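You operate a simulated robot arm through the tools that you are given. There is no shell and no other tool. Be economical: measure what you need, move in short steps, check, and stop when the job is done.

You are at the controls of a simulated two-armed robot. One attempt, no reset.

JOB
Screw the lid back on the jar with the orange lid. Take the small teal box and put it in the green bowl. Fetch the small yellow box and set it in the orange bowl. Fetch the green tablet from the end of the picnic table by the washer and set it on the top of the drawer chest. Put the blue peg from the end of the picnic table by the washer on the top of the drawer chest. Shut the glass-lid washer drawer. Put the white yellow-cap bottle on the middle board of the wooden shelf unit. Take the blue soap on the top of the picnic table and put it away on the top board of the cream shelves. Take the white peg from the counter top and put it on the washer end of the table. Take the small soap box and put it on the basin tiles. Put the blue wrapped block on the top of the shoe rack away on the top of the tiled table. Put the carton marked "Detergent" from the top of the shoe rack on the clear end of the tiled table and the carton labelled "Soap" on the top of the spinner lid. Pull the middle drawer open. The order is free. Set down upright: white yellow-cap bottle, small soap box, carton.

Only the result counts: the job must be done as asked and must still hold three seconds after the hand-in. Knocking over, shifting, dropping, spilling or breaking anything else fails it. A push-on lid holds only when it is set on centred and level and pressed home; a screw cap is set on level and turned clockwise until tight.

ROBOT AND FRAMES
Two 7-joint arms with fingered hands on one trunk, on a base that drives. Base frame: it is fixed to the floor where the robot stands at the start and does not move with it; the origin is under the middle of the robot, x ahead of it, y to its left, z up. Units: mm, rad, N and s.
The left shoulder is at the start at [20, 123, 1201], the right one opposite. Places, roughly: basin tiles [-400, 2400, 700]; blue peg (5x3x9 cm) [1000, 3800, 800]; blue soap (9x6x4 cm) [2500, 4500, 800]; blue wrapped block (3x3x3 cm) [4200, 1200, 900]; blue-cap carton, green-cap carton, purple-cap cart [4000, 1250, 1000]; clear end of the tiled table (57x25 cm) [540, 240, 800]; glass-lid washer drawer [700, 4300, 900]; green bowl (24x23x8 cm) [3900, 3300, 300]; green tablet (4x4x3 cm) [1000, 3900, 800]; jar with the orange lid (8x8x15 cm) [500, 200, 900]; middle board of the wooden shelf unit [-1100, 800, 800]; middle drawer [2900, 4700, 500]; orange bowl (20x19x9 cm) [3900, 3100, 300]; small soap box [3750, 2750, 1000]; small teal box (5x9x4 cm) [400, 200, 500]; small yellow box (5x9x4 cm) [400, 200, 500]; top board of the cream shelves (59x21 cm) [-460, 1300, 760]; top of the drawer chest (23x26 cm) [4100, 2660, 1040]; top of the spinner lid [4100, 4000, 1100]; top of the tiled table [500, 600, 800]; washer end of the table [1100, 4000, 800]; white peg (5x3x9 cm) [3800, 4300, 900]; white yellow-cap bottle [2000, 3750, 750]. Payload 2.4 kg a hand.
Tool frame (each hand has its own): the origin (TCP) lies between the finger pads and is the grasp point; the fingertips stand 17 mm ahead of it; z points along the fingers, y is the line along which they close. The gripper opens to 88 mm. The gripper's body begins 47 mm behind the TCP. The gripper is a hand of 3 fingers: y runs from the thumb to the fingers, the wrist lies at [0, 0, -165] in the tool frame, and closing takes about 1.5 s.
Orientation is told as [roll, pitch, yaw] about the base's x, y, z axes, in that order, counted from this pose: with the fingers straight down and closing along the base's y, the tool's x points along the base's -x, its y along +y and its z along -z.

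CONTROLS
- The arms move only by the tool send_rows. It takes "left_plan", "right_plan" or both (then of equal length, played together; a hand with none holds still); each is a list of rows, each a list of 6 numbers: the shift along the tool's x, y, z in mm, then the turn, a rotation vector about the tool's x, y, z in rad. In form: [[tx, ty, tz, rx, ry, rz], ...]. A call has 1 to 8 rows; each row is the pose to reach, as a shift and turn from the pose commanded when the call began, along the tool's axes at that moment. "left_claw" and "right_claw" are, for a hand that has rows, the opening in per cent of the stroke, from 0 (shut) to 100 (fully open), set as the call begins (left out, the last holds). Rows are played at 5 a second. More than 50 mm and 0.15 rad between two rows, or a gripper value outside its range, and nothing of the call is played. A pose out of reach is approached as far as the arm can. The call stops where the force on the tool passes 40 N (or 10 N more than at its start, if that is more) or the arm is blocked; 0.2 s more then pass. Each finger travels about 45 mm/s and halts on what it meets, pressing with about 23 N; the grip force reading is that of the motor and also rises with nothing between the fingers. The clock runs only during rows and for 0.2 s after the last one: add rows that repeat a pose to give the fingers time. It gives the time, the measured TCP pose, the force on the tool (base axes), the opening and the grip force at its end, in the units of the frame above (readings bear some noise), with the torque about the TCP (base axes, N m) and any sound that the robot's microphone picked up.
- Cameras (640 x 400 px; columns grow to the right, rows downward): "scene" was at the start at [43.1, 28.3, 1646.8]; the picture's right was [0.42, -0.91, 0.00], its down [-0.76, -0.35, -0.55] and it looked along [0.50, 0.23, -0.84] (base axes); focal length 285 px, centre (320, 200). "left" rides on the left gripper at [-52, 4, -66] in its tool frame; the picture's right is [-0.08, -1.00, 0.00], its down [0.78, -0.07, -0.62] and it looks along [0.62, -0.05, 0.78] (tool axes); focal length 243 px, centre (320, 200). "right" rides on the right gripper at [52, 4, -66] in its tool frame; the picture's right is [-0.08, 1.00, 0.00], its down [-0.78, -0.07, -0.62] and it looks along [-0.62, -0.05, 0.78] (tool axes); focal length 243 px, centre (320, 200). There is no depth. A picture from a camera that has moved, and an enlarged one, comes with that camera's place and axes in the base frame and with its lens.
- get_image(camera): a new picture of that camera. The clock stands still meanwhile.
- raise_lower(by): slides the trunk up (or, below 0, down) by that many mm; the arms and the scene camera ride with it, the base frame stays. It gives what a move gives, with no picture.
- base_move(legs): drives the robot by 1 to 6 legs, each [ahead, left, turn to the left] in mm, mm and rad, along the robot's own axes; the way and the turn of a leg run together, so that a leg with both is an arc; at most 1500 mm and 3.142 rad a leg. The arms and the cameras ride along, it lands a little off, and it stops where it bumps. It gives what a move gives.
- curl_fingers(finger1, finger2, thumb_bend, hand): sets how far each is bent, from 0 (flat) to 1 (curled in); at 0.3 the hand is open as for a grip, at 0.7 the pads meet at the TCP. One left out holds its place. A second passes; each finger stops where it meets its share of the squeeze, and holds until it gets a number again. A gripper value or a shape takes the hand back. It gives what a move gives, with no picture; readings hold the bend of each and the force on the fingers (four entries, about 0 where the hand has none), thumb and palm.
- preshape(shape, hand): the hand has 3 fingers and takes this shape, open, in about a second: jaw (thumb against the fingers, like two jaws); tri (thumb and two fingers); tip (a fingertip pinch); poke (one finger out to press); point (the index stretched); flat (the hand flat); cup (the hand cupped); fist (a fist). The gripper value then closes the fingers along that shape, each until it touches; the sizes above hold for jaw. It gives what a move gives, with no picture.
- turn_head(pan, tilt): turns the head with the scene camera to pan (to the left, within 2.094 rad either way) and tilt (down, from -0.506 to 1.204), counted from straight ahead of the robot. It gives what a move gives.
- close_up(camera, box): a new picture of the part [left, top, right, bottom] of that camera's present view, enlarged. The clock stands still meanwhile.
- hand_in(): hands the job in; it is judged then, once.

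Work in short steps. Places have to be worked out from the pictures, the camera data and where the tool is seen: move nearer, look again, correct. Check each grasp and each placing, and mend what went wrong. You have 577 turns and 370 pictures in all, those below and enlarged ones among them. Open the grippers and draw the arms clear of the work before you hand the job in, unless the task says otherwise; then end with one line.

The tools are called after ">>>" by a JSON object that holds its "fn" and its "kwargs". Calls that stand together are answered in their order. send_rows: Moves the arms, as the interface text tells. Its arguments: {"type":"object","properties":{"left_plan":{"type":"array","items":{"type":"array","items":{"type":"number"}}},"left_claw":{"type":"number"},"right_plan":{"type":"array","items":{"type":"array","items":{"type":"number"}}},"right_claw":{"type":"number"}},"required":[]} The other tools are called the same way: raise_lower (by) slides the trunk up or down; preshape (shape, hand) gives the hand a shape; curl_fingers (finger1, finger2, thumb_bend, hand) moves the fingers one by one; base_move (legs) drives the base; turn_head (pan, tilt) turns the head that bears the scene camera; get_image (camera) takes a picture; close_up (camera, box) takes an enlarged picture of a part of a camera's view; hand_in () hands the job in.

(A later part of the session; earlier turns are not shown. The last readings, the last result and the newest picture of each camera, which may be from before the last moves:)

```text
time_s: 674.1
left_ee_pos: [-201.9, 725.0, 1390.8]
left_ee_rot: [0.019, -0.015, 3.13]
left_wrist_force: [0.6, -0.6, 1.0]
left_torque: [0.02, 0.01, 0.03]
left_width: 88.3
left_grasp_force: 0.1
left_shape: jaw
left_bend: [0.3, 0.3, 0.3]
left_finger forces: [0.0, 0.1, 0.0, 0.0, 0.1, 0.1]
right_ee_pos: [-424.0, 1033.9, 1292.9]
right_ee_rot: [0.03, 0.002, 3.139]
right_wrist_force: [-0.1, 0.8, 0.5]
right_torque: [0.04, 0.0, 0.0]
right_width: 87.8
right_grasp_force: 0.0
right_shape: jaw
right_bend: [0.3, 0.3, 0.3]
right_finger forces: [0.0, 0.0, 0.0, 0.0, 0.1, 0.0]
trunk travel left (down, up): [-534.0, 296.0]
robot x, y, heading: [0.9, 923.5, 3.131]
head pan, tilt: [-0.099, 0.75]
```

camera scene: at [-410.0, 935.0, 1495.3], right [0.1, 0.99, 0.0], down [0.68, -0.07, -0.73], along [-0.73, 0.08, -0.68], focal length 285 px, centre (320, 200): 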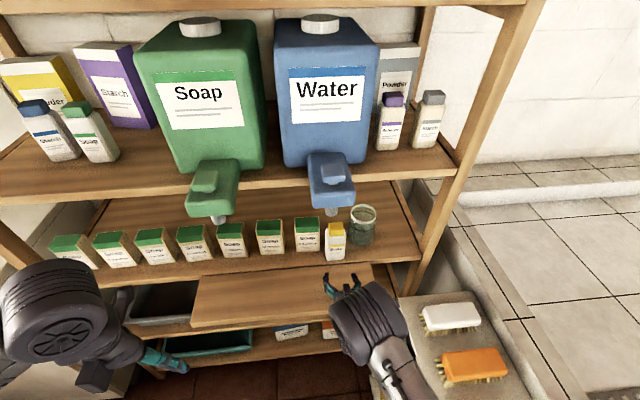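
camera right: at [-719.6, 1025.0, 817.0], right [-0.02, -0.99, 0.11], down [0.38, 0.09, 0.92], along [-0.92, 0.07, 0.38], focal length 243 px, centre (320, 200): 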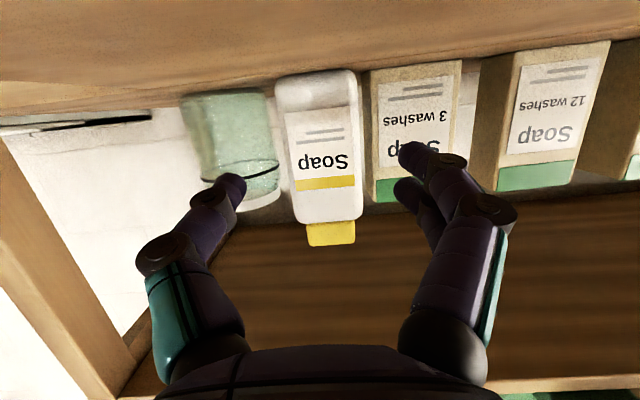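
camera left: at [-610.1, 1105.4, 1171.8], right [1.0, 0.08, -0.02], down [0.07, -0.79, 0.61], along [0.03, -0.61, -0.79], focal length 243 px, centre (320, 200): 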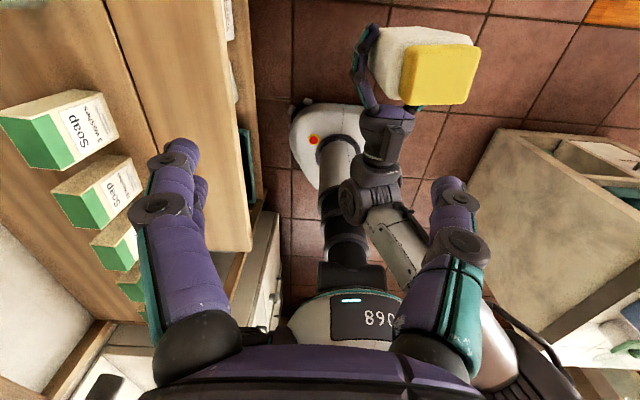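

>>> {"fn": "base_move", "kwargs": {"legs": [[-190, -200, 0], [0, -1480, 0], [0, 0, 3.14], [1500, 0, 0], [1500, 0, 0]]}}

>>> {"fn": "turn_head", "kwargs": {"pan": -0.6, "tilt": 0.5}}

>>> {"fn": "get_image", "kwargs": {"camera": "scene"}}

```text
time_s: 704.5
left_ee_pos: [3435.9, 2836.6, 1391.8]
left_ee_rot: [0.02, -0.013, 0.022]
left_wrist_force: [0.0, 0.4, 0.2]
left_torque: [-0.01, -0.02, -0.01]
left_width: 87.8
left_grasp_force: 0.2
left_shape: jaw
left_bend: [0.3, 0.3, 0.3]
left_finger forces: [0.0, 0.0, 0.1, 0.1, 0.0, 0.0]
right_ee_pos: [3669.5, 2534.1, 1293.0]
right_ee_rot: [0.029, 0.001, 0.031]
right_wrist_force: [-0.5, 0.3, 0.4]
right_torque: [0.01, -0.02, 0.02]
right_width: 87.9
right_grasp_force: 0.2
right_shape: jaw
right_bend: [0.3, 0.3, 0.3]
right_finger forces: [0.0, 0.0, 0.0, 0.1, 0.0, 0.0]
trunk travel left (down, up): [-534.0, 296.0]
robot x, y, heading: [3242.4, 2631.6, 0.022]
head pan, tilt: [-0.099, 0.75]
```

```text
time_s: 705.4
left_ee_pos: [3437.2, 2836.5, 1391.7]
left_ee_rot: [0.019, -0.013, 0.022]
left_wrist_force: [-0.7, 0.0, -0.6]
left_torque: [0.03, 0.0, 0.0]
left_width: 88.2
left_grasp_force: 0.1
left_shape: jaw
left_bend: [0.3, 0.3, 0.3]
left_finger forces: [0.0, 0.0, 0.0, 0.0, 0.0, 0.1]
right_ee_pos: [3669.2, 2534.6, 1293.2]
right_ee_rot: [0.03, 0.001, 0.031]
right_wrist_force: [-0.1, -0.4, -0.8]
right_torque: [-0.01, -0.02, -0.01]
right_width: 88.3
right_grasp_force: 0.0
right_shape: jaw
right_bend: [0.3, 0.3, 0.3]
right_finger forces: [0.0, 0.0, 0.1, 0.0, 0.0, 0.0]
trunk travel left (down, up): [-534.0, 296.0]
robot x, y, heading: [3244.5, 2631.3, 0.024]
head pan, tilt: [-0.6, 0.499]
```

```text
71 pictures are left
camera scene: at [3299.1, 2577.2, 1807.2], right [-0.54, -0.84, 0.0], down [-0.4, 0.26, -0.88], along [0.74, -0.48, -0.48], focal length 285 px, centre (320, 200)
```

scene: 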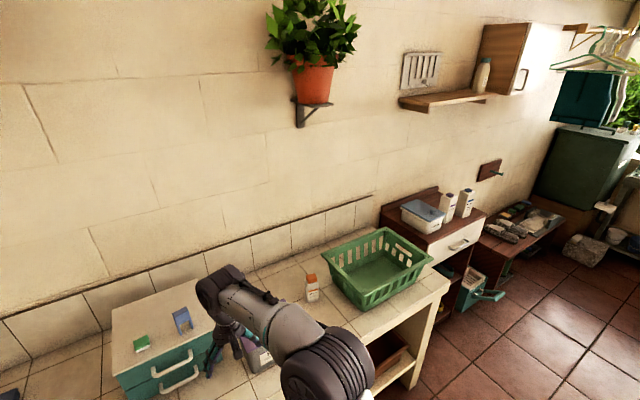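

Drive down to the shoe rack.

>>> {"fn": "base_move", "kwargs": {"legs": [[0, 0, -0.024], [30, -1430, 0]]}}

>>> {"fn": "send_rows", "kwargs": {"left_plan": [[-40, -20, 20, 0, 0, 0], [-80, -45, 50, 0, 0, 0], [-120, -70, 80, 0, 0, 0], [-160, -95, 105, 0, 0, 0], [-180, -120, 120, 0, 0, 0], [-190, -130, 120, 0, 0, 0]]}}

>>> {"fn": "base_move", "kwargs": {"legs": [[300, 0, 0]]}}

>>> {"fn": "turn_head", "kwargs": {"pan": 0, "tilt": 0.8}}

>>> {"fn": "get_image", "kwargs": {"camera": "scene"}}

```text
time_s: 712.8
left_ee_pos: [3471.5, 1429.8, 1392.2]
left_ee_rot: [0.019, -0.013, -0.007]
left_wrist_force: [0.7, 0.0, 0.2]
left_torque: [0.0, -0.02, 0.06]
left_width: 87.9
left_grasp_force: 0.1
left_shape: jaw
left_bend: [0.3, 0.3, 0.3]
left_finger forces: [0.1, 0.1, 0.0, 0.0, 0.0, 0.0]
right_ee_pos: [3694.0, 1120.8, 1292.3]
right_ee_rot: [0.029, 0.001, 0.001]
right_wrist_force: [-0.2, -0.6, 0.2]
right_torque: [0.03, 0.0, -0.03]
right_width: 87.9
right_grasp_force: 0.0
right_shape: jaw
right_bend: [0.3, 0.3, 0.3]
right_finger forces: [0.1, 0.1, 0.1, 0.0, 0.0, 0.0]
trunk travel left (down, up): [-534.0, 296.0]
robot x, y, heading: [3276.0, 1227.7, -0.004]
head pan, tilt: [-0.6, 0.499]
```

```text
refused: row 2 steps farther than a row can; nothing moved
```

```text
time_s: 714.8
left_ee_pos: [3774.4, 1427.0, 1391.4]
left_ee_rot: [0.02, -0.013, -0.01]
left_wrist_force: [0.4, -0.8, 0.7]
left_torque: [-0.02, 0.02, 0.04]
left_width: 88.1
left_grasp_force: 0.0
left_shape: jaw
left_bend: [0.3, 0.3, 0.3]
left_finger forces: [0.0, 0.0, 0.0, 0.1, 0.0, 0.0]
right_ee_pos: [3995.3, 1117.4, 1291.8]
right_ee_rot: [0.029, 0.0, -0.004]
right_wrist_force: [-0.5, -0.1, 0.2]
right_torque: [0.01, 0.04, 0.0]
right_width: 87.8
right_grasp_force: 0.1
right_shape: jaw
right_bend: [0.3, 0.3, 0.3]
right_finger forces: [0.1, 0.0, 0.0, 0.0, 0.0, 0.0]
trunk travel left (down, up): [-534.0, 296.0]
robot x, y, heading: [3574.1, 1225.4, -0.012]
head pan, tilt: [-0.6, 0.499]
```

```text
time_s: 715.8
left_ee_pos: [3773.5, 1427.0, 1391.6]
left_ee_rot: [0.019, -0.014, -0.013]
left_wrist_force: [-0.1, 0.8, 0.7]
left_torque: [-0.04, -0.01, 0.01]
left_width: 87.9
left_grasp_force: 0.1
left_shape: jaw
left_bend: [0.3, 0.3, 0.3]
left_finger forces: [0.0, 0.0, 0.0, 0.0, 0.0, 0.0]
right_ee_pos: [3995.2, 1116.1, 1291.1]
right_ee_rot: [0.03, 0.0, -0.003]
right_wrist_force: [-0.5, 0.7, 0.2]
right_torque: [-0.02, -0.04, 0.01]
right_width: 87.8
right_grasp_force: 0.0
right_shape: jaw
right_bend: [0.3, 0.3, 0.3]
right_finger forces: [0.0, 0.0, 0.0, 0.0, 0.1, 0.1]
trunk travel left (down, up): [-534.0, 296.0]
robot x, y, heading: [3572.5, 1226.1, -0.011]
head pan, tilt: [0.0, 0.799]
```

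```text
70 pictures are left
camera scene: at [3633.4, 1223.4, 1781.3], right [-0.01, -1.0, 0.0], down [-0.72, 0.01, -0.7], along [0.7, -0.01, -0.72], focal length 285 px, centre (320, 200)
```

scene: 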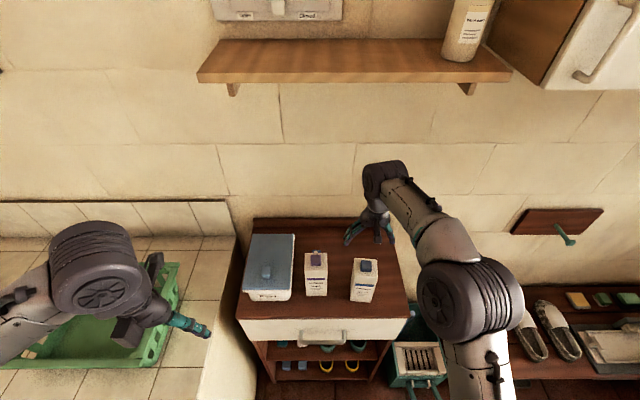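

Bring the left hand forward toward the block.

>>> {"fn": "send_rows", "kwargs": {"left_plan": [[-37, -23, 20, 0, 0, 0], [-74, -46, 41, 0, 0, 0], [-111, -69, 61, 0, 0, 0], [-148, -92, 82, 0, 0, 0], [-185, -115, 102, 0, 0, 0], [-222, -138, 123, 0, 0, 0], [-259, -161, 143, 0, 0, 0], [-296, -184, 164, 0, 0, 0]]}}

>>> {"fn": "base_move", "kwargs": {"legs": [[115, 0, 0.01]]}}

>>> {"fn": "get_image", "kwargs": {"camera": "left"}}

>>> {"fn": "get_image", "kwargs": {"camera": "right"}}

```text
time_s: 717.6
left_ee_pos: [4027.5, 1267.8, 1229.6]
left_ee_rot: [0.019, -0.013, -0.013]
left_wrist_force: [-0.9, 0.3, -1.4]
left_torque: [0.02, 0.03, 0.04]
left_width: 88.1
left_grasp_force: 0.1
left_shape: jaw
left_bend: [0.3, 0.3, 0.3]
left_finger forces: [0.1, 0.0, 0.0, 0.0, 0.0, 0.0]
left hand out of reach, approached as far as the arm can: row 7, 8
right_ee_pos: [3994.2, 1116.5, 1293.2]
right_ee_rot: [0.03, 0.0, -0.006]
right_wrist_force: [-0.9, -0.7, 0.0]
right_torque: [0.0, 0.04, 0.01]
right_width: 88.0
right_grasp_force: 0.0
right_shape: jaw
right_bend: [0.3, 0.3, 0.3]
right_finger forces: [0.0, 0.1, 0.0, 0.0, 0.1, 0.0]
trunk travel left (down, up): [-534.0, 296.0]
robot x, y, heading: [3574.1, 1225.0, -0.01]
head pan, tilt: [0.0, 0.799]
```

```text
time_s: 718.8
left_ee_pos: [4143.2, 1272.1, 1228.6]
left_ee_rot: [0.019, -0.012, -0.003]
left_wrist_force: [0.4, 0.4, 0.4]
left_torque: [-0.02, 0.02, 0.02]
left_width: 88.0
left_grasp_force: 0.0
left_shape: jaw
left_bend: [0.3, 0.3, 0.3]
left_finger forces: [0.0, 0.0, 0.1, 0.0, 0.1, 0.1]
right_ee_pos: [4113.5, 1120.1, 1293.1]
right_ee_rot: [0.03, 0.002, 0.006]
right_wrist_force: [1.0, -0.7, -0.1]
right_torque: [0.01, -0.01, 0.01]
right_width: 87.8
right_grasp_force: 0.2
right_shape: jaw
right_bend: [0.3, 0.3, 0.3]
right_finger forces: [0.0, 0.1, 0.1, 0.0, 0.0, 0.0]
trunk travel left (down, up): [-534.0, 296.0]
robot x, y, heading: [3689.3, 1225.4, -0.005]
head pan, tilt: [0.0, 0.799]
```

```text
69 pictures are left
camera left: at [4194.9, 1274.5, 1296.3], right [0.08, -1.0, -0.02], down [-0.79, -0.08, 0.61], along [-0.61, -0.04, -0.79], focal length 243 px, centre (320, 200)
```

left: 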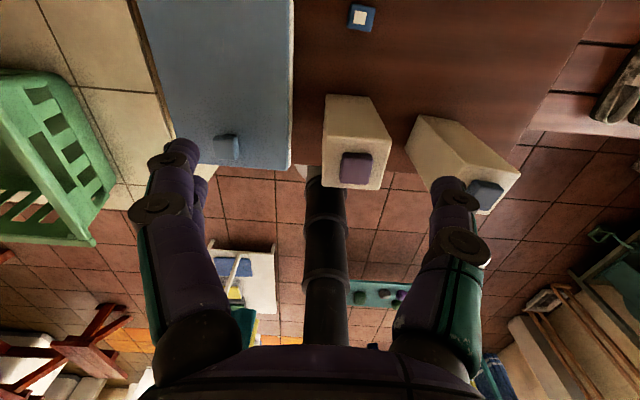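

```text
68 pictures are left
camera right: at [4060.4, 1121.8, 1358.3], right [0.08, 1.0, 0.03], down [0.78, -0.08, 0.62], along [0.62, -0.03, -0.79], focal length 243 px, centre (320, 200)
```

right: 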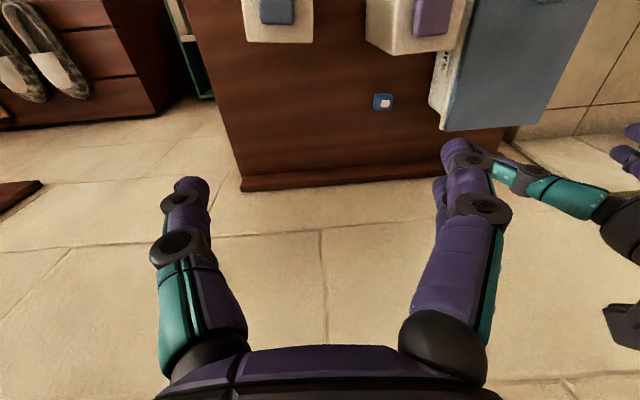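

Block ≈ (4190,1229). Align the left over it with slight tilt, then lower the trunk 130.

>>> {"fn": "send_rows", "kwargs": {"left_plan": [[-16, -15, 0, 0, -0.07, 0], [-32, -29, 0, 0, -0.14, 0], [-47, -43, 0, 0, -0.2, 0], [-47, -43, 0, 0, -0.2, 0]], "left_claw": 65}}

>>> {"fn": "raise_lower", "kwargs": {"by": -130}}

>>> {"fn": "get_image", "kwargs": {"camera": "left"}}

```text
time_s: 719.8
left_ee_pos: [4166.9, 1240.4, 1225.4]
left_ee_rot: [0.02, -0.215, -0.008]
left_wrist_force: [-0.1, 1.4, -0.2]
left_torque: [-0.01, -0.02, -0.02]
left_width: 57.7
left_grasp_force: 0.1
left_shape: jaw
left_bend: [0.7, 0.7, 0.67]
left_finger forces: [0.1, 0.0, 0.1, 0.0, 0.0, 0.0]
left hand out of reach, approached as far as the arm can: row 1, 2, 3, 4
right_ee_pos: [4111.8, 1120.5, 1293.4]
right_ee_rot: [0.03, 0.001, 0.007]
right_wrist_force: [0.2, -0.1, 0.6]
right_torque: [0.01, -0.01, 0.01]
right_width: 88.0
right_grasp_force: 0.1
right_shape: jaw
right_bend: [0.3, 0.3, 0.3]
right_finger forces: [0.1, 0.1, 0.0, 0.0, 0.0, 0.1]
trunk travel left (down, up): [-534.0, 296.0]
robot x, y, heading: [3685.5, 1228.2, -0.004]
head pan, tilt: [0.0, 0.799]
```

```text
time_s: 721.4
left_ee_pos: [4165.8, 1240.6, 1098.0]
left_ee_rot: [0.019, -0.214, -0.008]
left_wrist_force: [0.2, 0.2, 0.5]
left_torque: [-0.04, 0.0, 0.0]
left_width: 57.6
left_grasp_force: 0.1
left_shape: jaw
left_bend: [0.7, 0.7, 0.67]
left_finger forces: [0.0, 0.1, 0.0, 0.0, 0.1, 0.1]
right_ee_pos: [4111.0, 1120.8, 1162.0]
right_ee_rot: [0.029, 0.001, 0.006]
right_wrist_force: [-0.3, 0.4, 0.3]
right_torque: [0.0, -0.03, -0.01]
right_width: 87.8
right_grasp_force: 0.2
right_shape: jaw
right_bend: [0.3, 0.3, 0.3]
right_finger forces: [0.0, 0.1, 0.1, 0.0, 0.0, 0.0]
trunk travel left (down, up): [-404.0, 426.0]
robot x, y, heading: [3688.4, 1222.9, -0.0]
head pan, tilt: [0.0, 0.799]
```

```text
67 pictures are left
camera left: at [4202.4, 1242.8, 1173.1], right [0.08, -1.0, 0.0], down [-0.9, -0.07, 0.44], along [-0.44, -0.03, -0.9], focal length 243 px, centre (320, 200)
```

left: 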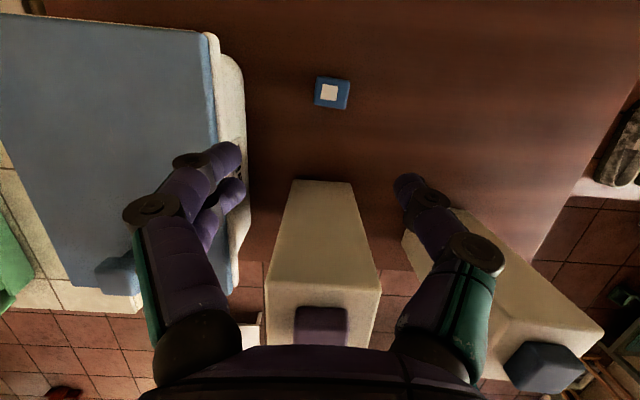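

Block ≈ (4195,1233). Drive 25 mm closer and descend partly.

>>> {"fn": "base_move", "kwargs": {"legs": [[22, 0, 0]]}}

>>> {"fn": "send_rows", "kwargs": {"left_plan": [[6, 2, 25, 0, 0, 0], [14, 3, 55, 0, 0, 0], [22, 3, 85, 0, 0, 0], [22, 3, 85, 0, 0, 0]]}}

>>> {"fn": "get_image", "kwargs": {"camera": "left"}}

```text
time_s: 722.2
left_ee_pos: [4190.6, 1240.3, 1095.8]
left_ee_rot: [0.019, -0.213, -0.006]
left_wrist_force: [-0.4, 0.1, 0.5]
left_torque: [-0.01, 0.02, -0.01]
left_width: 57.4
left_grasp_force: 0.0
left_shape: jaw
left_bend: [0.7, 0.7, 0.67]
left_finger forces: [0.0, 0.1, 0.0, 0.0, 0.0, 0.0]
right_ee_pos: [4135.2, 1120.0, 1162.4]
right_ee_rot: [0.03, 0.001, 0.004]
right_wrist_force: [-0.1, 0.2, -0.2]
right_torque: [-0.01, -0.01, -0.01]
right_width: 88.0
right_grasp_force: 0.0
right_shape: jaw
right_bend: [0.3, 0.3, 0.3]
right_finger forces: [0.0, 0.1, 0.1, 0.0, 0.0, 0.1]
trunk travel left (down, up): [-404.0, 426.0]
robot x, y, heading: [3711.5, 1222.3, -0.001]
head pan, tilt: [0.0, 0.799]
```

```text
time_s: 723.2
left_ee_pos: [4184.8, 1244.7, 1010.0]
left_ee_rot: [0.019, -0.214, -0.007]
left_wrist_force: [0.8, -0.7, -0.4]
left_torque: [-0.01, 0.04, -0.02]
left_width: 57.5
left_grasp_force: 0.1
left_shape: jaw
left_bend: [0.7, 0.7, 0.67]
left_finger forces: [0.0, 0.1, 0.0, 0.0, 0.1, 0.0]
right_ee_pos: [4132.6, 1120.0, 1163.6]
right_ee_rot: [0.028, -0.001, 0.003]
right_wrist_force: [-0.2, 1.1, 0.3]
right_torque: [0.03, -0.01, 0.0]
right_width: 87.8
right_grasp_force: 0.1
right_shape: jaw
right_bend: [0.3, 0.3, 0.3]
right_finger forces: [0.0, 0.0, 0.0, 0.0, 0.0, 0.1]
trunk travel left (down, up): [-404.0, 426.0]
robot x, y, heading: [3712.4, 1225.5, -0.004]
head pan, tilt: [0.0, 0.799]
```

```text
66 pictures are left
camera left: at [4220.9, 1246.8, 1085.6], right [0.08, -1.0, 0.0], down [-0.9, -0.07, 0.44], along [-0.44, -0.03, -0.9], focal length 243 px, centre (320, 200)
```

left: 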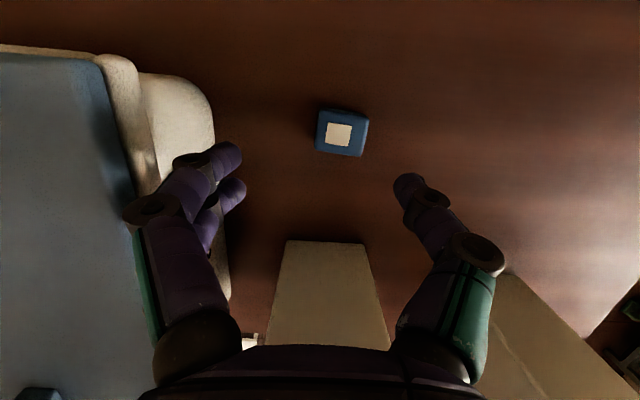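

Shift (+15,−10) and descend ~50 onto the block.

>>> {"fn": "send_rows", "kwargs": {"left_plan": [[-14, -10, 5, 0, 0, 0], [-9, -10, 30, 0, 0, 0], [-5, -10, 48, 0, 0, 0], [-4, -10, 54, 0, 0, 0], [-4, -10, 54, 0, 0, 0]]}}

>>> {"fn": "get_image", "kwargs": {"camera": "left"}}

```text
time_s: 724.4
left_ee_pos: [4191.9, 1241.8, 958.1]
left_ee_rot: [0.018, -0.214, -0.007]
left_wrist_force: [0.4, -0.3, 0.0]
left_torque: [-0.02, -0.02, 0.02]
left_width: 57.4
left_grasp_force: 0.0
left_shape: jaw
left_bend: [0.7, 0.7, 0.67]
left_finger forces: [0.0, 0.1, 0.0, 0.1, 0.0, 0.1]
left hand out of reach, approached as far as the arm can: row 1, 2, 3, 4, 5
right_ee_pos: [4133.2, 1120.8, 1163.5]
right_ee_rot: [0.03, -0.001, 0.004]
right_wrist_force: [0.1, 0.4, 0.3]
right_torque: [-0.01, 0.02, -0.01]
right_width: 88.1
right_grasp_force: 0.0
right_shape: jaw
right_bend: [0.3, 0.3, 0.3]
right_finger forces: [0.1, 0.1, 0.0, 0.1, 0.0, 0.0]
trunk travel left (down, up): [-404.0, 426.0]
robot x, y, heading: [3708.2, 1225.6, 0.001]
head pan, tilt: [0.0, 0.799]
```

```text
65 pictures are left
camera left: at [4226.4, 1244.3, 1034.8], right [0.08, -1.0, 0.0], down [-0.9, -0.07, 0.44], along [-0.44, -0.03, -0.9], focal length 243 px, centre (320, 200)
```

left: 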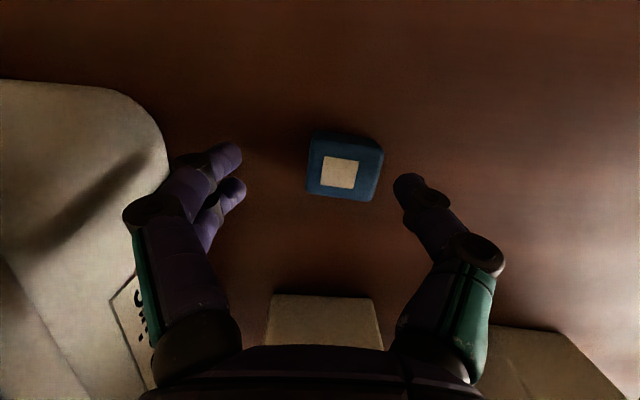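

Block top is z≈935 (rack top ≈905). Nudge the base, then descend 32 mm.

>>> {"fn": "base_move", "kwargs": {"legs": [[10, -12, 0]]}}

>>> {"fn": "send_rows", "kwargs": {"left_plan": [[3, 0, 15, 0, 0, 0], [5, 0, 26, 0, 0, 0], [6, 0, 32, 0, 0, 0], [6, 0, 32, 0, 0, 0]]}}

>>> {"fn": "get_image", "kwargs": {"camera": "left"}}

```text
time_s: 725.2
left_ee_pos: [4200.9, 1228.5, 957.5]
left_ee_rot: [0.02, -0.213, -0.009]
left_wrist_force: [0.2, 0.1, 0.2]
left_torque: [0.04, -0.01, 0.01]
left_width: 57.5
left_grasp_force: 0.1
left_shape: jaw
left_bend: [0.7, 0.7, 0.67]
left_finger forces: [0.0, 0.0, 0.0, 0.0, 0.2, 0.0]
right_ee_pos: [4143.7, 1106.8, 1163.1]
right_ee_rot: [0.029, 0.003, 0.005]
right_wrist_force: [0.0, -0.5, -0.6]
right_torque: [0.03, 0.0, -0.01]
right_width: 88.1
right_grasp_force: 0.0
right_shape: jaw
right_bend: [0.3, 0.3, 0.3]
right_finger forces: [0.0, 0.0, 0.1, 0.0, 0.0, 0.0]
trunk travel left (down, up): [-404.0, 426.0]
robot x, y, heading: [3719.9, 1214.9, -0.002]
head pan, tilt: [0.0, 0.799]
```

```text
time_s: 726.2
left_ee_pos: [4201.1, 1231.6, 943.3]
left_ee_rot: [0.016, -0.249, -0.007]
left_wrist_force: [0.3, -0.1, 0.3]
left_torque: [-0.04, 0.03, 0.01]
left_width: 57.3
left_grasp_force: 0.1
left_shape: jaw
left_bend: [0.7, 0.7, 0.67]
left_finger forces: [0.1, 0.0, 0.0, 0.1, 0.0, 0.0]
left hand out of reach, approached as far as the arm can: row 2, 3, 4
right_ee_pos: [4141.3, 1106.6, 1164.6]
right_ee_rot: [0.031, -0.001, 0.004]
right_wrist_force: [0.3, -0.6, -0.1]
right_torque: [0.0, 0.01, 0.01]
right_width: 87.8
right_grasp_force: 0.0
right_shape: jaw
right_bend: [0.3, 0.3, 0.3]
right_finger forces: [0.0, 0.0, 0.0, 0.0, 0.1, 0.0]
trunk travel left (down, up): [-404.0, 426.0]
robot x, y, heading: [3722.3, 1212.7, 0.005]
head pan, tilt: [0.0, 0.799]
```

```text
64 pictures are left
camera left: at [4234.1, 1234.7, 1019.8], right [0.08, -1.0, 0.01], down [-0.91, -0.07, 0.41], along [-0.41, -0.04, -0.91], focal length 243 px, centre (320, 200)
```

left: 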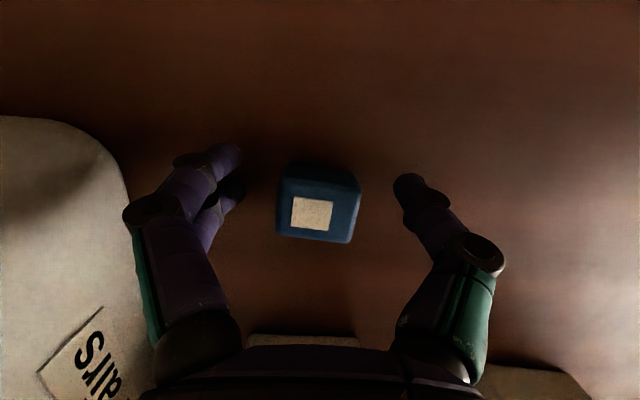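

Centred. Lower the trunk 20 mm to bring the pads around the block, then close.

>>> {"fn": "raise_lower", "kwargs": {"by": -18}}

>>> {"fn": "send_rows", "kwargs": {"left_plan": [[0, 0, 0, 0, 0, 0], [0, 0, 0, 0, 0, 0], [0, 0, 0, 0, 0, 0], [0, 0, 0, 0, 0, 0], [0, 0, 0, 0, 0, 0]], "left_claw": 10}}

>>> {"fn": "get_image", "kwargs": {"camera": "left"}}

```text
time_s: 726.8
left_ee_pos: [4209.2, 1232.0, 947.7]
left_ee_rot: [0.011, -0.301, -0.005]
left_wrist_force: [-0.2, -1.4, 0.1]
left_torque: [0.01, -0.03, -0.01]
left_width: 57.4
left_grasp_force: 0.1
left_shape: jaw
left_bend: [0.7, 0.7, 0.67]
left_finger forces: [0.0, 0.0, 0.0, 0.0, 0.1, 0.1]
right_ee_pos: [4138.3, 1107.5, 1149.5]
right_ee_rot: [0.032, -0.005, 0.006]
right_wrist_force: [-0.6, 0.5, -0.2]
right_torque: [0.01, 0.0, -0.01]
right_width: 87.8
right_grasp_force: 0.0
right_shape: jaw
right_bend: [0.3, 0.3, 0.3]
right_finger forces: [0.0, 0.0, 0.1, 0.1, 0.0, 0.0]
trunk travel left (down, up): [-386.0, 444.0]
robot x, y, heading: [3718.7, 1208.4, -0.001]
head pan, tilt: [0.0, 0.799]
```

```text
time_s: 728.2
left_ee_pos: [4212.7, 1233.0, 950.3]
left_ee_rot: [0.009, -0.312, -0.005]
left_wrist_force: [0.0, 0.7, 0.4]
left_torque: [-0.02, 0.01, -0.02]
left_width: 9.2
left_grasp_force: 0.0
left_shape: jaw
left_bend: [0.72, 0.72, 0.7]
left_finger forces: [0.0, 0.0, 0.1, 0.0, 0.1, 0.0]
right_ee_pos: [4139.0, 1111.3, 1144.3]
right_ee_rot: [0.029, -0.003, 0.007]
right_wrist_force: [0.6, 0.0, 0.1]
right_torque: [0.01, -0.01, 0.0]
right_width: 87.8
right_grasp_force: 0.0
right_shape: jaw
right_bend: [0.3, 0.3, 0.3]
right_finger forces: [0.1, 0.0, 0.0, 0.0, 0.1, 0.0]
trunk travel left (down, up): [-386.0, 444.0]
robot x, y, heading: [3721.2, 1214.7, 0.004]
head pan, tilt: [0.0, 0.799]
stopped in row 5 (left hand): the arm was blocked; the commanded pose is now the measured one
```

```text
63 pictures are left
camera left: at [4241.1, 1237.2, 1028.7], right [0.08, -1.0, 0.02], down [-0.93, -0.07, 0.35], along [-0.35, -0.05, -0.94], focal length 243 px, centre (320, 200)
```

left: 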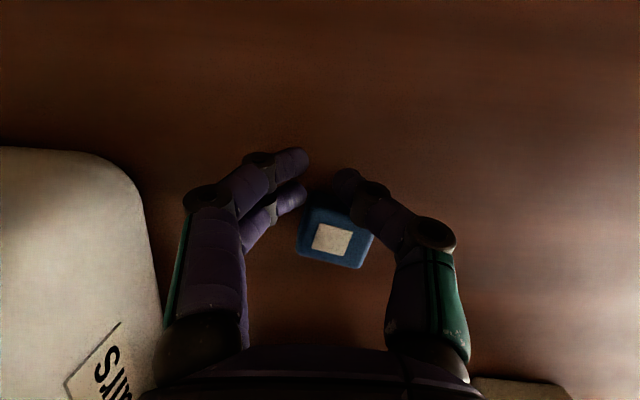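

The forearm is riding on the purple carton's cap – I stop this approach. Raise the trunk to relieve, then lift the left hand out and check the cartons.

>>> {"fn": "raise_lower", "kwargs": {"by": 60}}

>>> {"fn": "send_rows", "kwargs": {"left_plan": [[-9, 0, -28, 0, 0, 0], [-18, 0, -60, 0, 0, 0], [-30, 0, -100, 0, 0, 0], [-42, 0, -140, 0, 0, 0], [-50, 0, -170, 0, 0.05, 0]], "left_claw": 100}}

>>> {"fn": "get_image", "kwargs": {"camera": "left"}}

```text
time_s: 729.2
left_ee_pos: [4213.8, 1232.7, 1002.9]
left_ee_rot: [0.011, -0.295, -0.007]
left_wrist_force: [-0.6, 0.6, -0.4]
left_torque: [0.02, 0.03, 0.01]
left_width: 9.0
left_grasp_force: 0.1
left_shape: jaw
left_bend: [0.72, 0.72, 0.7]
left_finger forces: [0.0, 0.0, 0.0, 0.0, 0.0, 0.1]
right_ee_pos: [4144.5, 1108.1, 1204.6]
right_ee_rot: [0.03, 0.0, 0.004]
right_wrist_force: [0.2, 0.4, 0.5]
right_torque: [0.0, 0.0, -0.04]
right_width: 87.8
right_grasp_force: 0.0
right_shape: jaw
right_bend: [0.3, 0.3, 0.3]
right_finger forces: [0.1, 0.1, 0.0, 0.1, 0.0, 0.1]
trunk travel left (down, up): [-446.0, 384.0]
robot x, y, heading: [3721.1, 1213.7, 0.002]
head pan, tilt: [0.0, 0.799]
```

```text
time_s: 730.4
left_ee_pos: [4201.9, 1244.2, 1176.3]
left_ee_rot: [0.011, -0.243, -0.005]
left_wrist_force: [0.0, 1.0, -0.2]
left_torque: [-0.03, 0.0, -0.03]
left_width: 87.8
left_grasp_force: 0.0
left_shape: jaw
left_bend: [0.3, 0.3, 0.3]
left_finger forces: [0.0, 0.0, 0.0, 0.0, 0.0, 0.0]
left hand out of reach, approached as far as the arm can: row 2, 3, 5
right_ee_pos: [4144.2, 1108.3, 1204.2]
right_ee_rot: [0.03, 0.0, 0.006]
right_wrist_force: [-0.2, -0.2, -0.2]
right_torque: [-0.04, -0.02, -0.03]
right_width: 87.9
right_grasp_force: 0.1
right_shape: jaw
right_bend: [0.3, 0.3, 0.3]
right_finger forces: [0.1, 0.0, 0.0, 0.1, 0.0, 0.1]
trunk travel left (down, up): [-446.0, 384.0]
robot x, y, heading: [3723.3, 1213.8, -0.001]
head pan, tilt: [0.0, 0.799]
```

```text
62 pictures are left
camera left: at [4236.1, 1246.3, 1253.5], right [0.08, -1.0, 0.01], down [-0.91, -0.07, 0.41], along [-0.41, -0.04, -0.91], focal length 243 px, centre (320, 200)
```

left: 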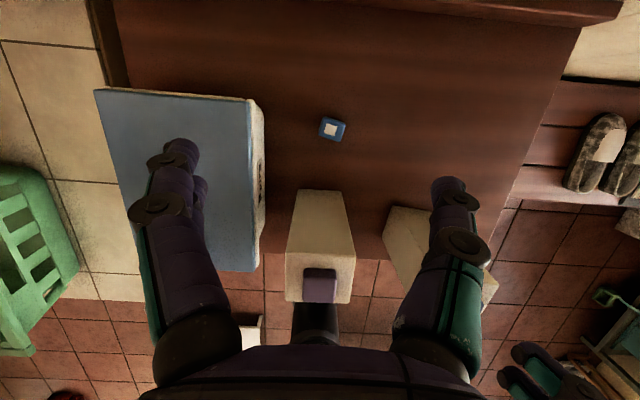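

Purple carton is undisturbed. New plan: left takes the Detergent carton, then the right takes the block from the freed right side. Shift base right.

>>> {"fn": "base_move", "kwargs": {"legs": [[-130, 0, 0], [0, -170, 0]]}}

>>> {"fn": "get_image", "kwargs": {"camera": "left"}}

>>> {"fn": "get_image", "kwargs": {"camera": "scene"}}

```text
time_s: 732.8
left_ee_pos: [4072.9, 1072.9, 1176.0]
left_ee_rot: [0.014, -0.244, -0.001]
left_wrist_force: [-0.5, -0.4, -0.2]
left_torque: [-0.01, -0.04, 0.05]
left_width: 88.0
left_grasp_force: 0.0
left_shape: jaw
left_bend: [0.3, 0.3, 0.3]
left_finger forces: [0.1, 0.1, 0.0, 0.0, 0.1, 0.0]
right_ee_pos: [4013.9, 938.1, 1205.2]
right_ee_rot: [0.03, 0.001, 0.007]
right_wrist_force: [0.9, -0.8, -0.2]
right_torque: [0.03, 0.03, 0.01]
right_width: 87.8
right_grasp_force: 0.0
right_shape: jaw
right_bend: [0.3, 0.3, 0.3]
right_finger forces: [0.0, 0.0, 0.0, 0.0, 0.0, 0.0]
trunk travel left (down, up): [-446.0, 384.0]
robot x, y, heading: [3588.7, 1043.5, 0.002]
head pan, tilt: [0.0, 0.799]
```

```text
61 pictures are left
camera left: at [4105.7, 1076.2, 1253.1], right [0.08, -1.0, 0.01], down [-0.91, -0.07, 0.41], along [-0.41, -0.04, -0.91], focal length 243 px, centre (320, 200)
```

left: 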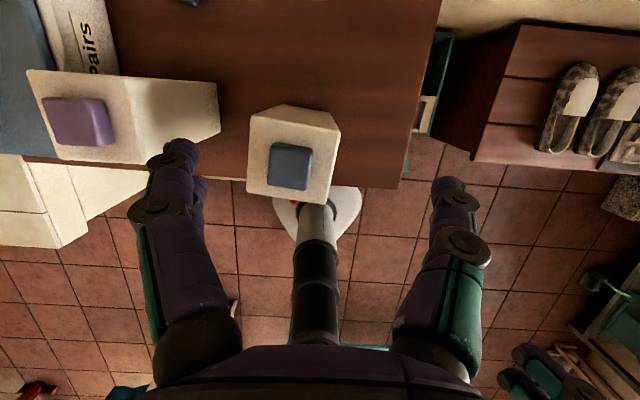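

```text
60 pictures are left
camera scene: at [3650.9, 1040.7, 1693.2], right [0.0, -1.0, 0.0], down [-0.72, 0.0, -0.7], along [0.7, 0.0, -0.72], focal length 285 px, centre (320, 200)
```

scene: 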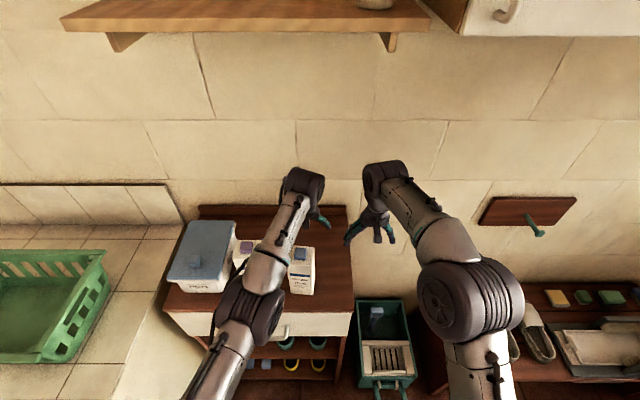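

Detergent ≈ (4051,1093). Position and descend with the left.

>>> {"fn": "send_rows", "kwargs": {"left_plan": [[22, 20, -5, 0, 0, 0.05], [30, 20, 30, 0, 0, 0.05], [40, 20, 70, 0, 0, 0.05], [44, 20, 85, 0, 0, 0.05], [44, 20, 85, 0, 0, 0.05]], "left_claw": 100}}

>>> {"fn": "get_image", "kwargs": {"camera": "left"}}

```text
time_s: 734.0
left_ee_pos: [4087.4, 1082.6, 1081.6]
left_ee_rot: [0.025, -0.243, -0.055]
left_wrist_force: [0.6, -0.2, 0.1]
left_torque: [-0.04, 0.0, 0.01]
left_width: 87.8
left_grasp_force: 0.0
left_shape: jaw
left_bend: [0.3, 0.3, 0.3]
left_finger forces: [0.0, 0.1, 0.0, 0.0, 0.1, 0.0]
left hand out of reach, approached as far as the arm can: row 1, 2, 3, 4, 5
right_ee_pos: [4013.9, 940.4, 1205.2]
right_ee_rot: [0.028, 0.001, 0.006]
right_wrist_force: [0.1, 0.9, 0.2]
right_torque: [-0.03, -0.01, -0.04]
right_width: 88.0
right_grasp_force: 0.0
right_shape: jaw
right_bend: [0.3, 0.3, 0.3]
right_finger forces: [0.0, 0.0, 0.1, 0.2, 0.1, 0.0]
trunk travel left (down, up): [-446.0, 384.0]
robot x, y, heading: [3590.4, 1044.7, -0.002]
head pan, tilt: [0.0, 0.799]
```

```text
59 pictures are left
camera left: at [4120.8, 1082.9, 1159.9], right [0.03, -1.0, 0.0], down [-0.91, -0.03, 0.41], along [-0.41, -0.01, -0.91], focal length 243 px, centre (320, 200)
```

left: 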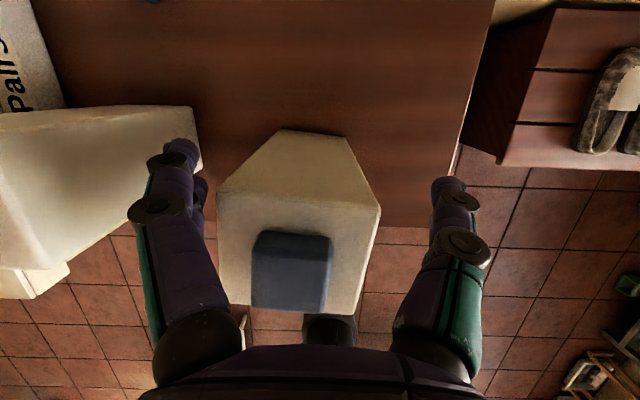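

Use the base for the remaining (−35,+11) correction.

>>> {"fn": "base_move", "kwargs": {"legs": [[-36, 10, 0]]}}

>>> {"fn": "get_image", "kwargs": {"camera": "left"}}

```text
time_s: 734.9
left_ee_pos: [4049.0, 1092.7, 1083.4]
left_ee_rot: [0.026, -0.245, -0.055]
left_wrist_force: [-0.3, -0.3, -0.1]
left_torque: [-0.07, 0.01, 0.0]
left_width: 87.8
left_grasp_force: 0.1
left_shape: jaw
left_bend: [0.3, 0.3, 0.3]
left_finger forces: [0.1, 0.0, 0.1, 0.0, 0.1, 0.1]
right_ee_pos: [3974.8, 950.5, 1205.9]
right_ee_rot: [0.029, -0.001, 0.006]
right_wrist_force: [0.7, 0.6, 0.1]
right_torque: [-0.04, 0.02, -0.01]
right_width: 87.7
right_grasp_force: 0.1
right_shape: jaw
right_bend: [0.3, 0.3, 0.3]
right_finger forces: [0.0, 0.0, 0.0, 0.0, 0.1, 0.0]
trunk travel left (down, up): [-446.0, 384.0]
robot x, y, heading: [3554.6, 1055.6, 0.004]
head pan, tilt: [0.0, 0.799]
```

```text
58 pictures are left
camera left: at [4082.9, 1093.6, 1161.1], right [0.03, -1.0, 0.0], down [-0.91, -0.03, 0.41], along [-0.41, -0.01, -0.91], focal length 243 px, centre (320, 200)
```

left: 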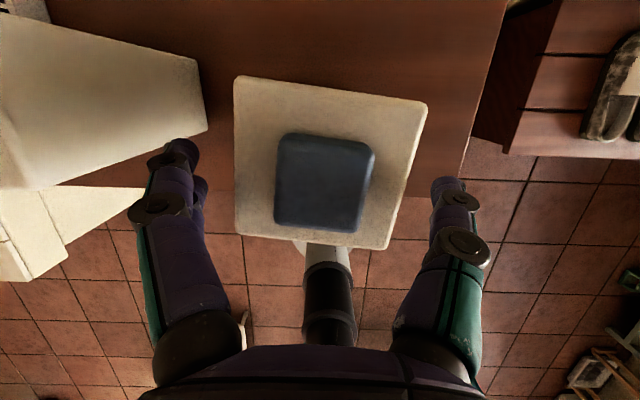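

Clear view; body top ≈1070. Rotate slightly, descend 35, and close.

>>> {"fn": "send_rows", "kwargs": {"left_plan": [[-4, 0, 5, 0, 0, 0.075], [-1, 0, 18, 0, 0, 0.075], [3, 0, 35, 0, 0, 0.075], [3, 0, 35, 0, 0, 0.075]]}}

>>> {"fn": "send_rows", "kwargs": {"left_plan": [[0, 0, 0, 0, 0, 0], [0, 0, 0, 0, 0, 0], [0, 0, 0, 0, 0, 0], [0, 0, 0, 0, 0, 0], [0, 0, 0, 0, 0, 0], [0, 0, 0, 0, 0, 0]], "left_claw": 45}}

>>> {"fn": "get_image", "kwargs": {"camera": "left"}}

```text
time_s: 735.9
left_ee_pos: [4052.4, 1093.5, 1050.7]
left_ee_rot: [0.044, -0.249, -0.133]
left_wrist_force: [4.0, -4.3, 32.7]
left_torque: [-0.21, 0.44, 0.04]
left_width: 87.3
left_grasp_force: 0.1
left_shape: jaw
left_bend: [0.3, 0.3, 0.3]
left_finger forces: [2.1, 7.0, 0.0, 0.0, 17.6, 0.0]
left hand out of reach, approached as far as the arm can: row 1, 3, 4
right_ee_pos: [3976.3, 949.2, 1205.9]
right_ee_rot: [0.031, -0.001, 0.008]
right_wrist_force: [-0.3, 0.0, -0.8]
right_torque: [0.01, 0.0, -0.04]
right_width: 87.9
right_grasp_force: 0.0
right_shape: jaw
right_bend: [0.3, 0.3, 0.3]
right_finger forces: [0.0, 0.0, 0.0, 0.1, 0.0, 0.1]
trunk travel left (down, up): [-446.0, 384.0]
robot x, y, heading: [3551.1, 1053.3, 0.001]
head pan, tilt: [0.0, 0.799]
```

```text
time_s: 737.3
left_ee_pos: [4052.5, 1094.4, 1050.5]
left_ee_rot: [0.045, -0.248, -0.133]
left_wrist_force: [4.9, -1.5, 35.3]
left_torque: [-0.08, 0.45, 0.02]
left_width: 58.6
left_grasp_force: 22.8
left_shape: jaw
left_bend: [0.68, 0.71, 0.66]
left_finger forces: [13.8, 20.9, 0.1, 0.0, 37.4, 0.0]
right_ee_pos: [3976.2, 949.4, 1204.9]
right_ee_rot: [0.03, -0.002, 0.008]
right_wrist_force: [0.8, 0.0, -0.5]
right_torque: [0.0, -0.02, -0.01]
right_width: 87.9
right_grasp_force: 0.0
right_shape: jaw
right_bend: [0.3, 0.3, 0.3]
right_finger forces: [0.1, 0.0, 0.0, 0.0, 0.0, 0.1]
trunk travel left (down, up): [-446.0, 384.0]
robot x, y, heading: [3553.6, 1053.1, 0.002]
head pan, tilt: [0.0, 0.799]
```

```text
57 pictures are left
camera left: at [4085.1, 1090.7, 1126.9], right [-0.04, -1.0, -0.02], down [-0.91, 0.03, 0.41], along [-0.41, 0.04, -0.91], focal length 243 px, centre (320, 200)
```

left: 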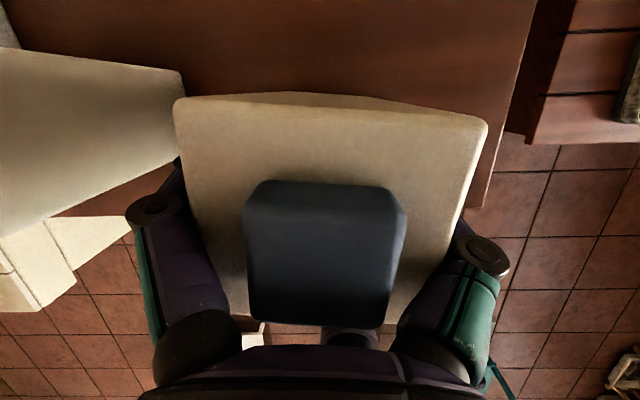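

Gripped. Lift by raising the trunk 150 mm.

>>> {"fn": "raise_lower", "kwargs": {"by": 150}}

>>> {"fn": "get_image", "kwargs": {"camera": "scene"}}

```text
time_s: 739.0
left_ee_pos: [4053.1, 1094.4, 1196.9]
left_ee_rot: [0.043, -0.241, -0.13]
left_wrist_force: [-0.2, -0.5, -5.9]
left_torque: [0.05, 0.01, 0.01]
left_width: 58.7
left_grasp_force: 23.3
left_shape: jaw
left_bend: [0.68, 0.71, 0.66]
left_finger forces: [12.6, 14.2, 0.1, 0.0, 27.0, 0.0]
right_ee_pos: [3978.5, 949.7, 1354.9]
right_ee_rot: [0.029, 0.001, 0.007]
right_wrist_force: [-1.0, 0.3, -0.1]
right_torque: [0.01, -0.01, -0.02]
right_width: 87.6
right_grasp_force: 0.0
right_shape: jaw
right_bend: [0.3, 0.3, 0.3]
right_finger forces: [0.0, 0.1, 0.0, 0.0, 0.1, 0.0]
trunk travel left (down, up): [-596.0, 234.0]
robot x, y, heading: [3556.0, 1053.7, 0.003]
head pan, tilt: [0.0, 0.799]
```

```text
56 pictures are left
camera scene: at [3615.9, 1052.3, 1843.1], right [0.0, -1.0, 0.0], down [-0.72, 0.0, -0.7], along [0.7, 0.0, -0.72], focal length 285 px, centre (320, 200)
```

scene: 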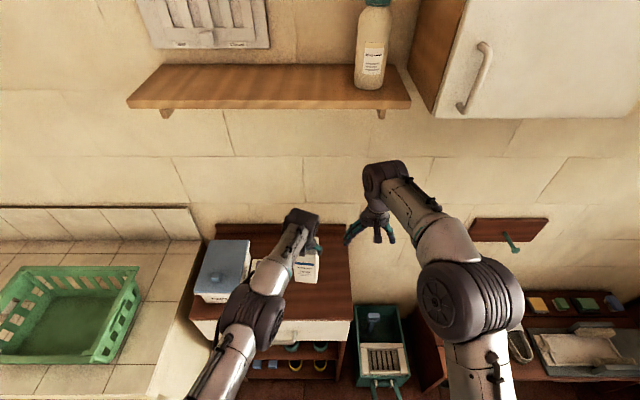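

Detergent held (6 N). Back off and tuck the left arm up/back so the carton will clear the others.

>>> {"fn": "base_move", "kwargs": {"legs": [[-260, 0, 0]]}}

>>> {"fn": "send_rows", "kwargs": {"left_plan": [[8, 14, -37, 0, 0, 0], [17, 28, -75, 0, 0, 0], [25, 43, -112, 0, 0, 0], [34, 57, -150, 0, 0, 0], [42, 71, -187, 0, 0, 0], [51, 86, -225, 0, 0, 0], [59, 100, -262, 0, 0, 0], [59, 100, -262, 0, 0, 0]]}}

```text
time_s: 740.9
left_ee_pos: [3793.0, 1094.2, 1196.5]
left_ee_rot: [0.043, -0.241, -0.135]
left_wrist_force: [0.1, 0.5, -6.1]
left_torque: [0.0, -0.01, 0.02]
left_width: 58.7
left_grasp_force: 23.0
left_shape: jaw
left_bend: [0.68, 0.71, 0.66]
left_finger forces: [12.8, 14.2, 0.0, 0.1, 27.1, 0.1]
right_ee_pos: [3717.8, 949.4, 1355.1]
right_ee_rot: [0.031, -0.001, 0.004]
right_wrist_force: [0.5, -1.1, -0.7]
right_torque: [-0.02, 0.0, -0.01]
right_width: 88.1
right_grasp_force: 0.1
right_shape: jaw
right_bend: [0.3, 0.3, 0.3]
right_finger forces: [0.1, 0.1, 0.1, 0.1, 0.1, 0.0]
trunk travel left (down, up): [-596.0, 234.0]
robot x, y, heading: [3294.5, 1056.6, 0.0]
head pan, tilt: [0.0, 0.799]
```

```text
time_s: 742.7
left_ee_pos: [3685.4, 1196.9, 1440.5]
left_ee_rot: [0.043, -0.239, -0.135]
left_wrist_force: [0.2, 0.4, -5.5]
left_torque: [0.01, 0.02, 0.02]
left_width: 58.7
left_grasp_force: 23.1
left_shape: jaw
left_bend: [0.68, 0.71, 0.66]
left_finger forces: [12.7, 14.0, 0.0, 0.0, 26.7, 0.0]
right_ee_pos: [3718.7, 948.6, 1354.3]
right_ee_rot: [0.029, 0.002, 0.004]
right_wrist_force: [-0.7, 0.6, 0.3]
right_torque: [0.01, 0.01, -0.01]
right_width: 87.8
right_grasp_force: 0.0
right_shape: jaw
right_bend: [0.3, 0.3, 0.3]
right_finger forces: [0.0, 0.0, 0.0, 0.1, 0.0, 0.0]
trunk travel left (down, up): [-596.0, 234.0]
robot x, y, heading: [3291.5, 1053.3, 0.003]
head pan, tilt: [0.0, 0.799]
```

>>> {"fn": "send_rows", "kwargs": {"left_plan": [[40, 0, -10, 0, 0, 0], [80, 0, -20, 0, 0, 0], [105, 0, -26, 0, 0, 0]]}}

>>> {"fn": "base_move", "kwargs": {"legs": [[0, 0, 0.3], [410, -103, 0]]}}

>>> {"fn": "raise_lower", "kwargs": {"by": -190}}

>>> {"fn": "get_image", "kwargs": {"camera": "right"}}

>>> {"fn": "get_image", "kwargs": {"camera": "scene"}}

```text
time_s: 743.5
left_ee_pos: [3630.5, 1223.7, 1442.8]
left_ee_rot: [0.041, -0.24, -0.135]
left_wrist_force: [-0.8, 0.6, -6.3]
left_torque: [0.0, 0.05, -0.01]
left_width: 58.7
left_grasp_force: 23.1
left_shape: jaw
left_bend: [0.68, 0.71, 0.66]
left_finger forces: [12.6, 14.4, 0.0, 0.0, 26.6, 0.0]
left hand out of reach, approached as far as the arm can: row 2, 3
right_ee_pos: [3717.9, 950.4, 1354.5]
right_ee_rot: [0.029, -0.001, 0.006]
right_wrist_force: [0.8, -1.0, -0.3]
right_torque: [0.0, 0.02, 0.01]
right_width: 88.1
right_grasp_force: 0.0
right_shape: jaw
right_bend: [0.3, 0.3, 0.3]
right_finger forces: [0.0, 0.0, 0.0, 0.0, 0.0, 0.0]
trunk travel left (down, up): [-596.0, 234.0]
robot x, y, heading: [3293.3, 1055.7, -0.0]
head pan, tilt: [0.0, 0.799]
```

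```text
time_s: 747.0
left_ee_pos: [3984.6, 1338.4, 1441.8]
left_ee_rot: [0.046, -0.24, 0.167]
left_wrist_force: [0.0, -0.1, -6.4]
left_torque: [-0.01, 0.04, 0.04]
left_width: 58.7
left_grasp_force: 23.2
left_shape: jaw
left_bend: [0.68, 0.71, 0.66]
left_finger forces: [12.5, 14.1, 0.1, 0.0, 26.2, 0.0]
right_ee_pos: [4150.3, 1103.4, 1354.9]
right_ee_rot: [0.029, 0.002, 0.306]
right_wrist_force: [-0.3, 1.2, 0.1]
right_torque: [0.01, 0.0, 0.03]
right_width: 87.9
right_grasp_force: 0.1
right_shape: jaw
right_bend: [0.3, 0.3, 0.3]
right_finger forces: [0.1, 0.0, 0.0, 0.0, 0.0, 0.1]
trunk travel left (down, up): [-596.0, 234.0]
robot x, y, heading: [3712.9, 1077.7, 0.301]
head pan, tilt: [0.0, 0.799]
```

```text
time_s: 749.1
left_ee_pos: [3984.1, 1338.9, 1253.2]
left_ee_rot: [0.045, -0.24, 0.166]
left_wrist_force: [0.5, -0.6, -5.3]
left_torque: [0.0, 0.0, 0.02]
left_width: 58.8
left_grasp_force: 22.9
left_shape: jaw
left_bend: [0.68, 0.71, 0.66]
left_finger forces: [12.4, 14.1, 0.1, 0.0, 26.3, 0.0]
right_ee_pos: [4150.3, 1102.5, 1164.9]
right_ee_rot: [0.029, 0.001, 0.307]
right_wrist_force: [0.2, 0.1, -0.6]
right_torque: [0.02, 0.0, -0.01]
right_width: 88.1
right_grasp_force: 0.0
right_shape: jaw
right_bend: [0.3, 0.3, 0.3]
right_finger forces: [0.1, 0.1, 0.0, 0.0, 0.0, 0.0]
trunk travel left (down, up): [-406.0, 424.0]
robot x, y, heading: [3714.7, 1078.5, 0.304]
head pan, tilt: [0.0, 0.799]
```

```text
55 pictures are left
camera right: at [4098.6, 1088.7, 1230.6], right [-0.22, 0.98, 0.03], down [0.77, 0.15, 0.62], along [0.6, 0.16, -0.79], focal length 243 px, centre (320, 200)
```

right: 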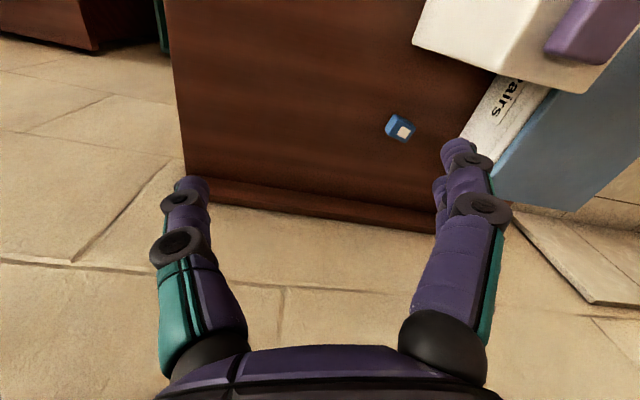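

```text
54 pictures are left
camera scene: at [3772.0, 1093.9, 1653.3], right [0.3, -0.95, 0.0], down [-0.69, -0.21, -0.7], along [0.67, 0.21, -0.72], focal length 285 px, centre (320, 200)
```

scene: 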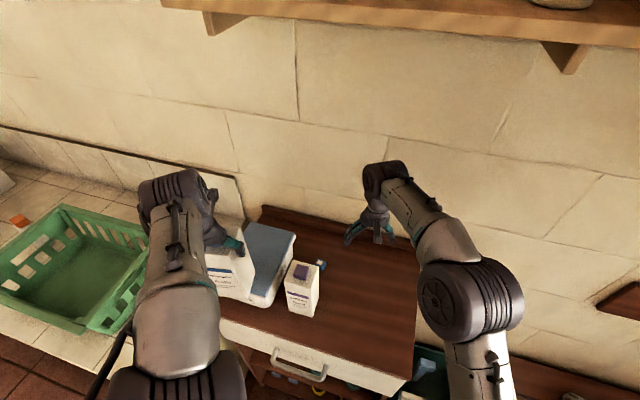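

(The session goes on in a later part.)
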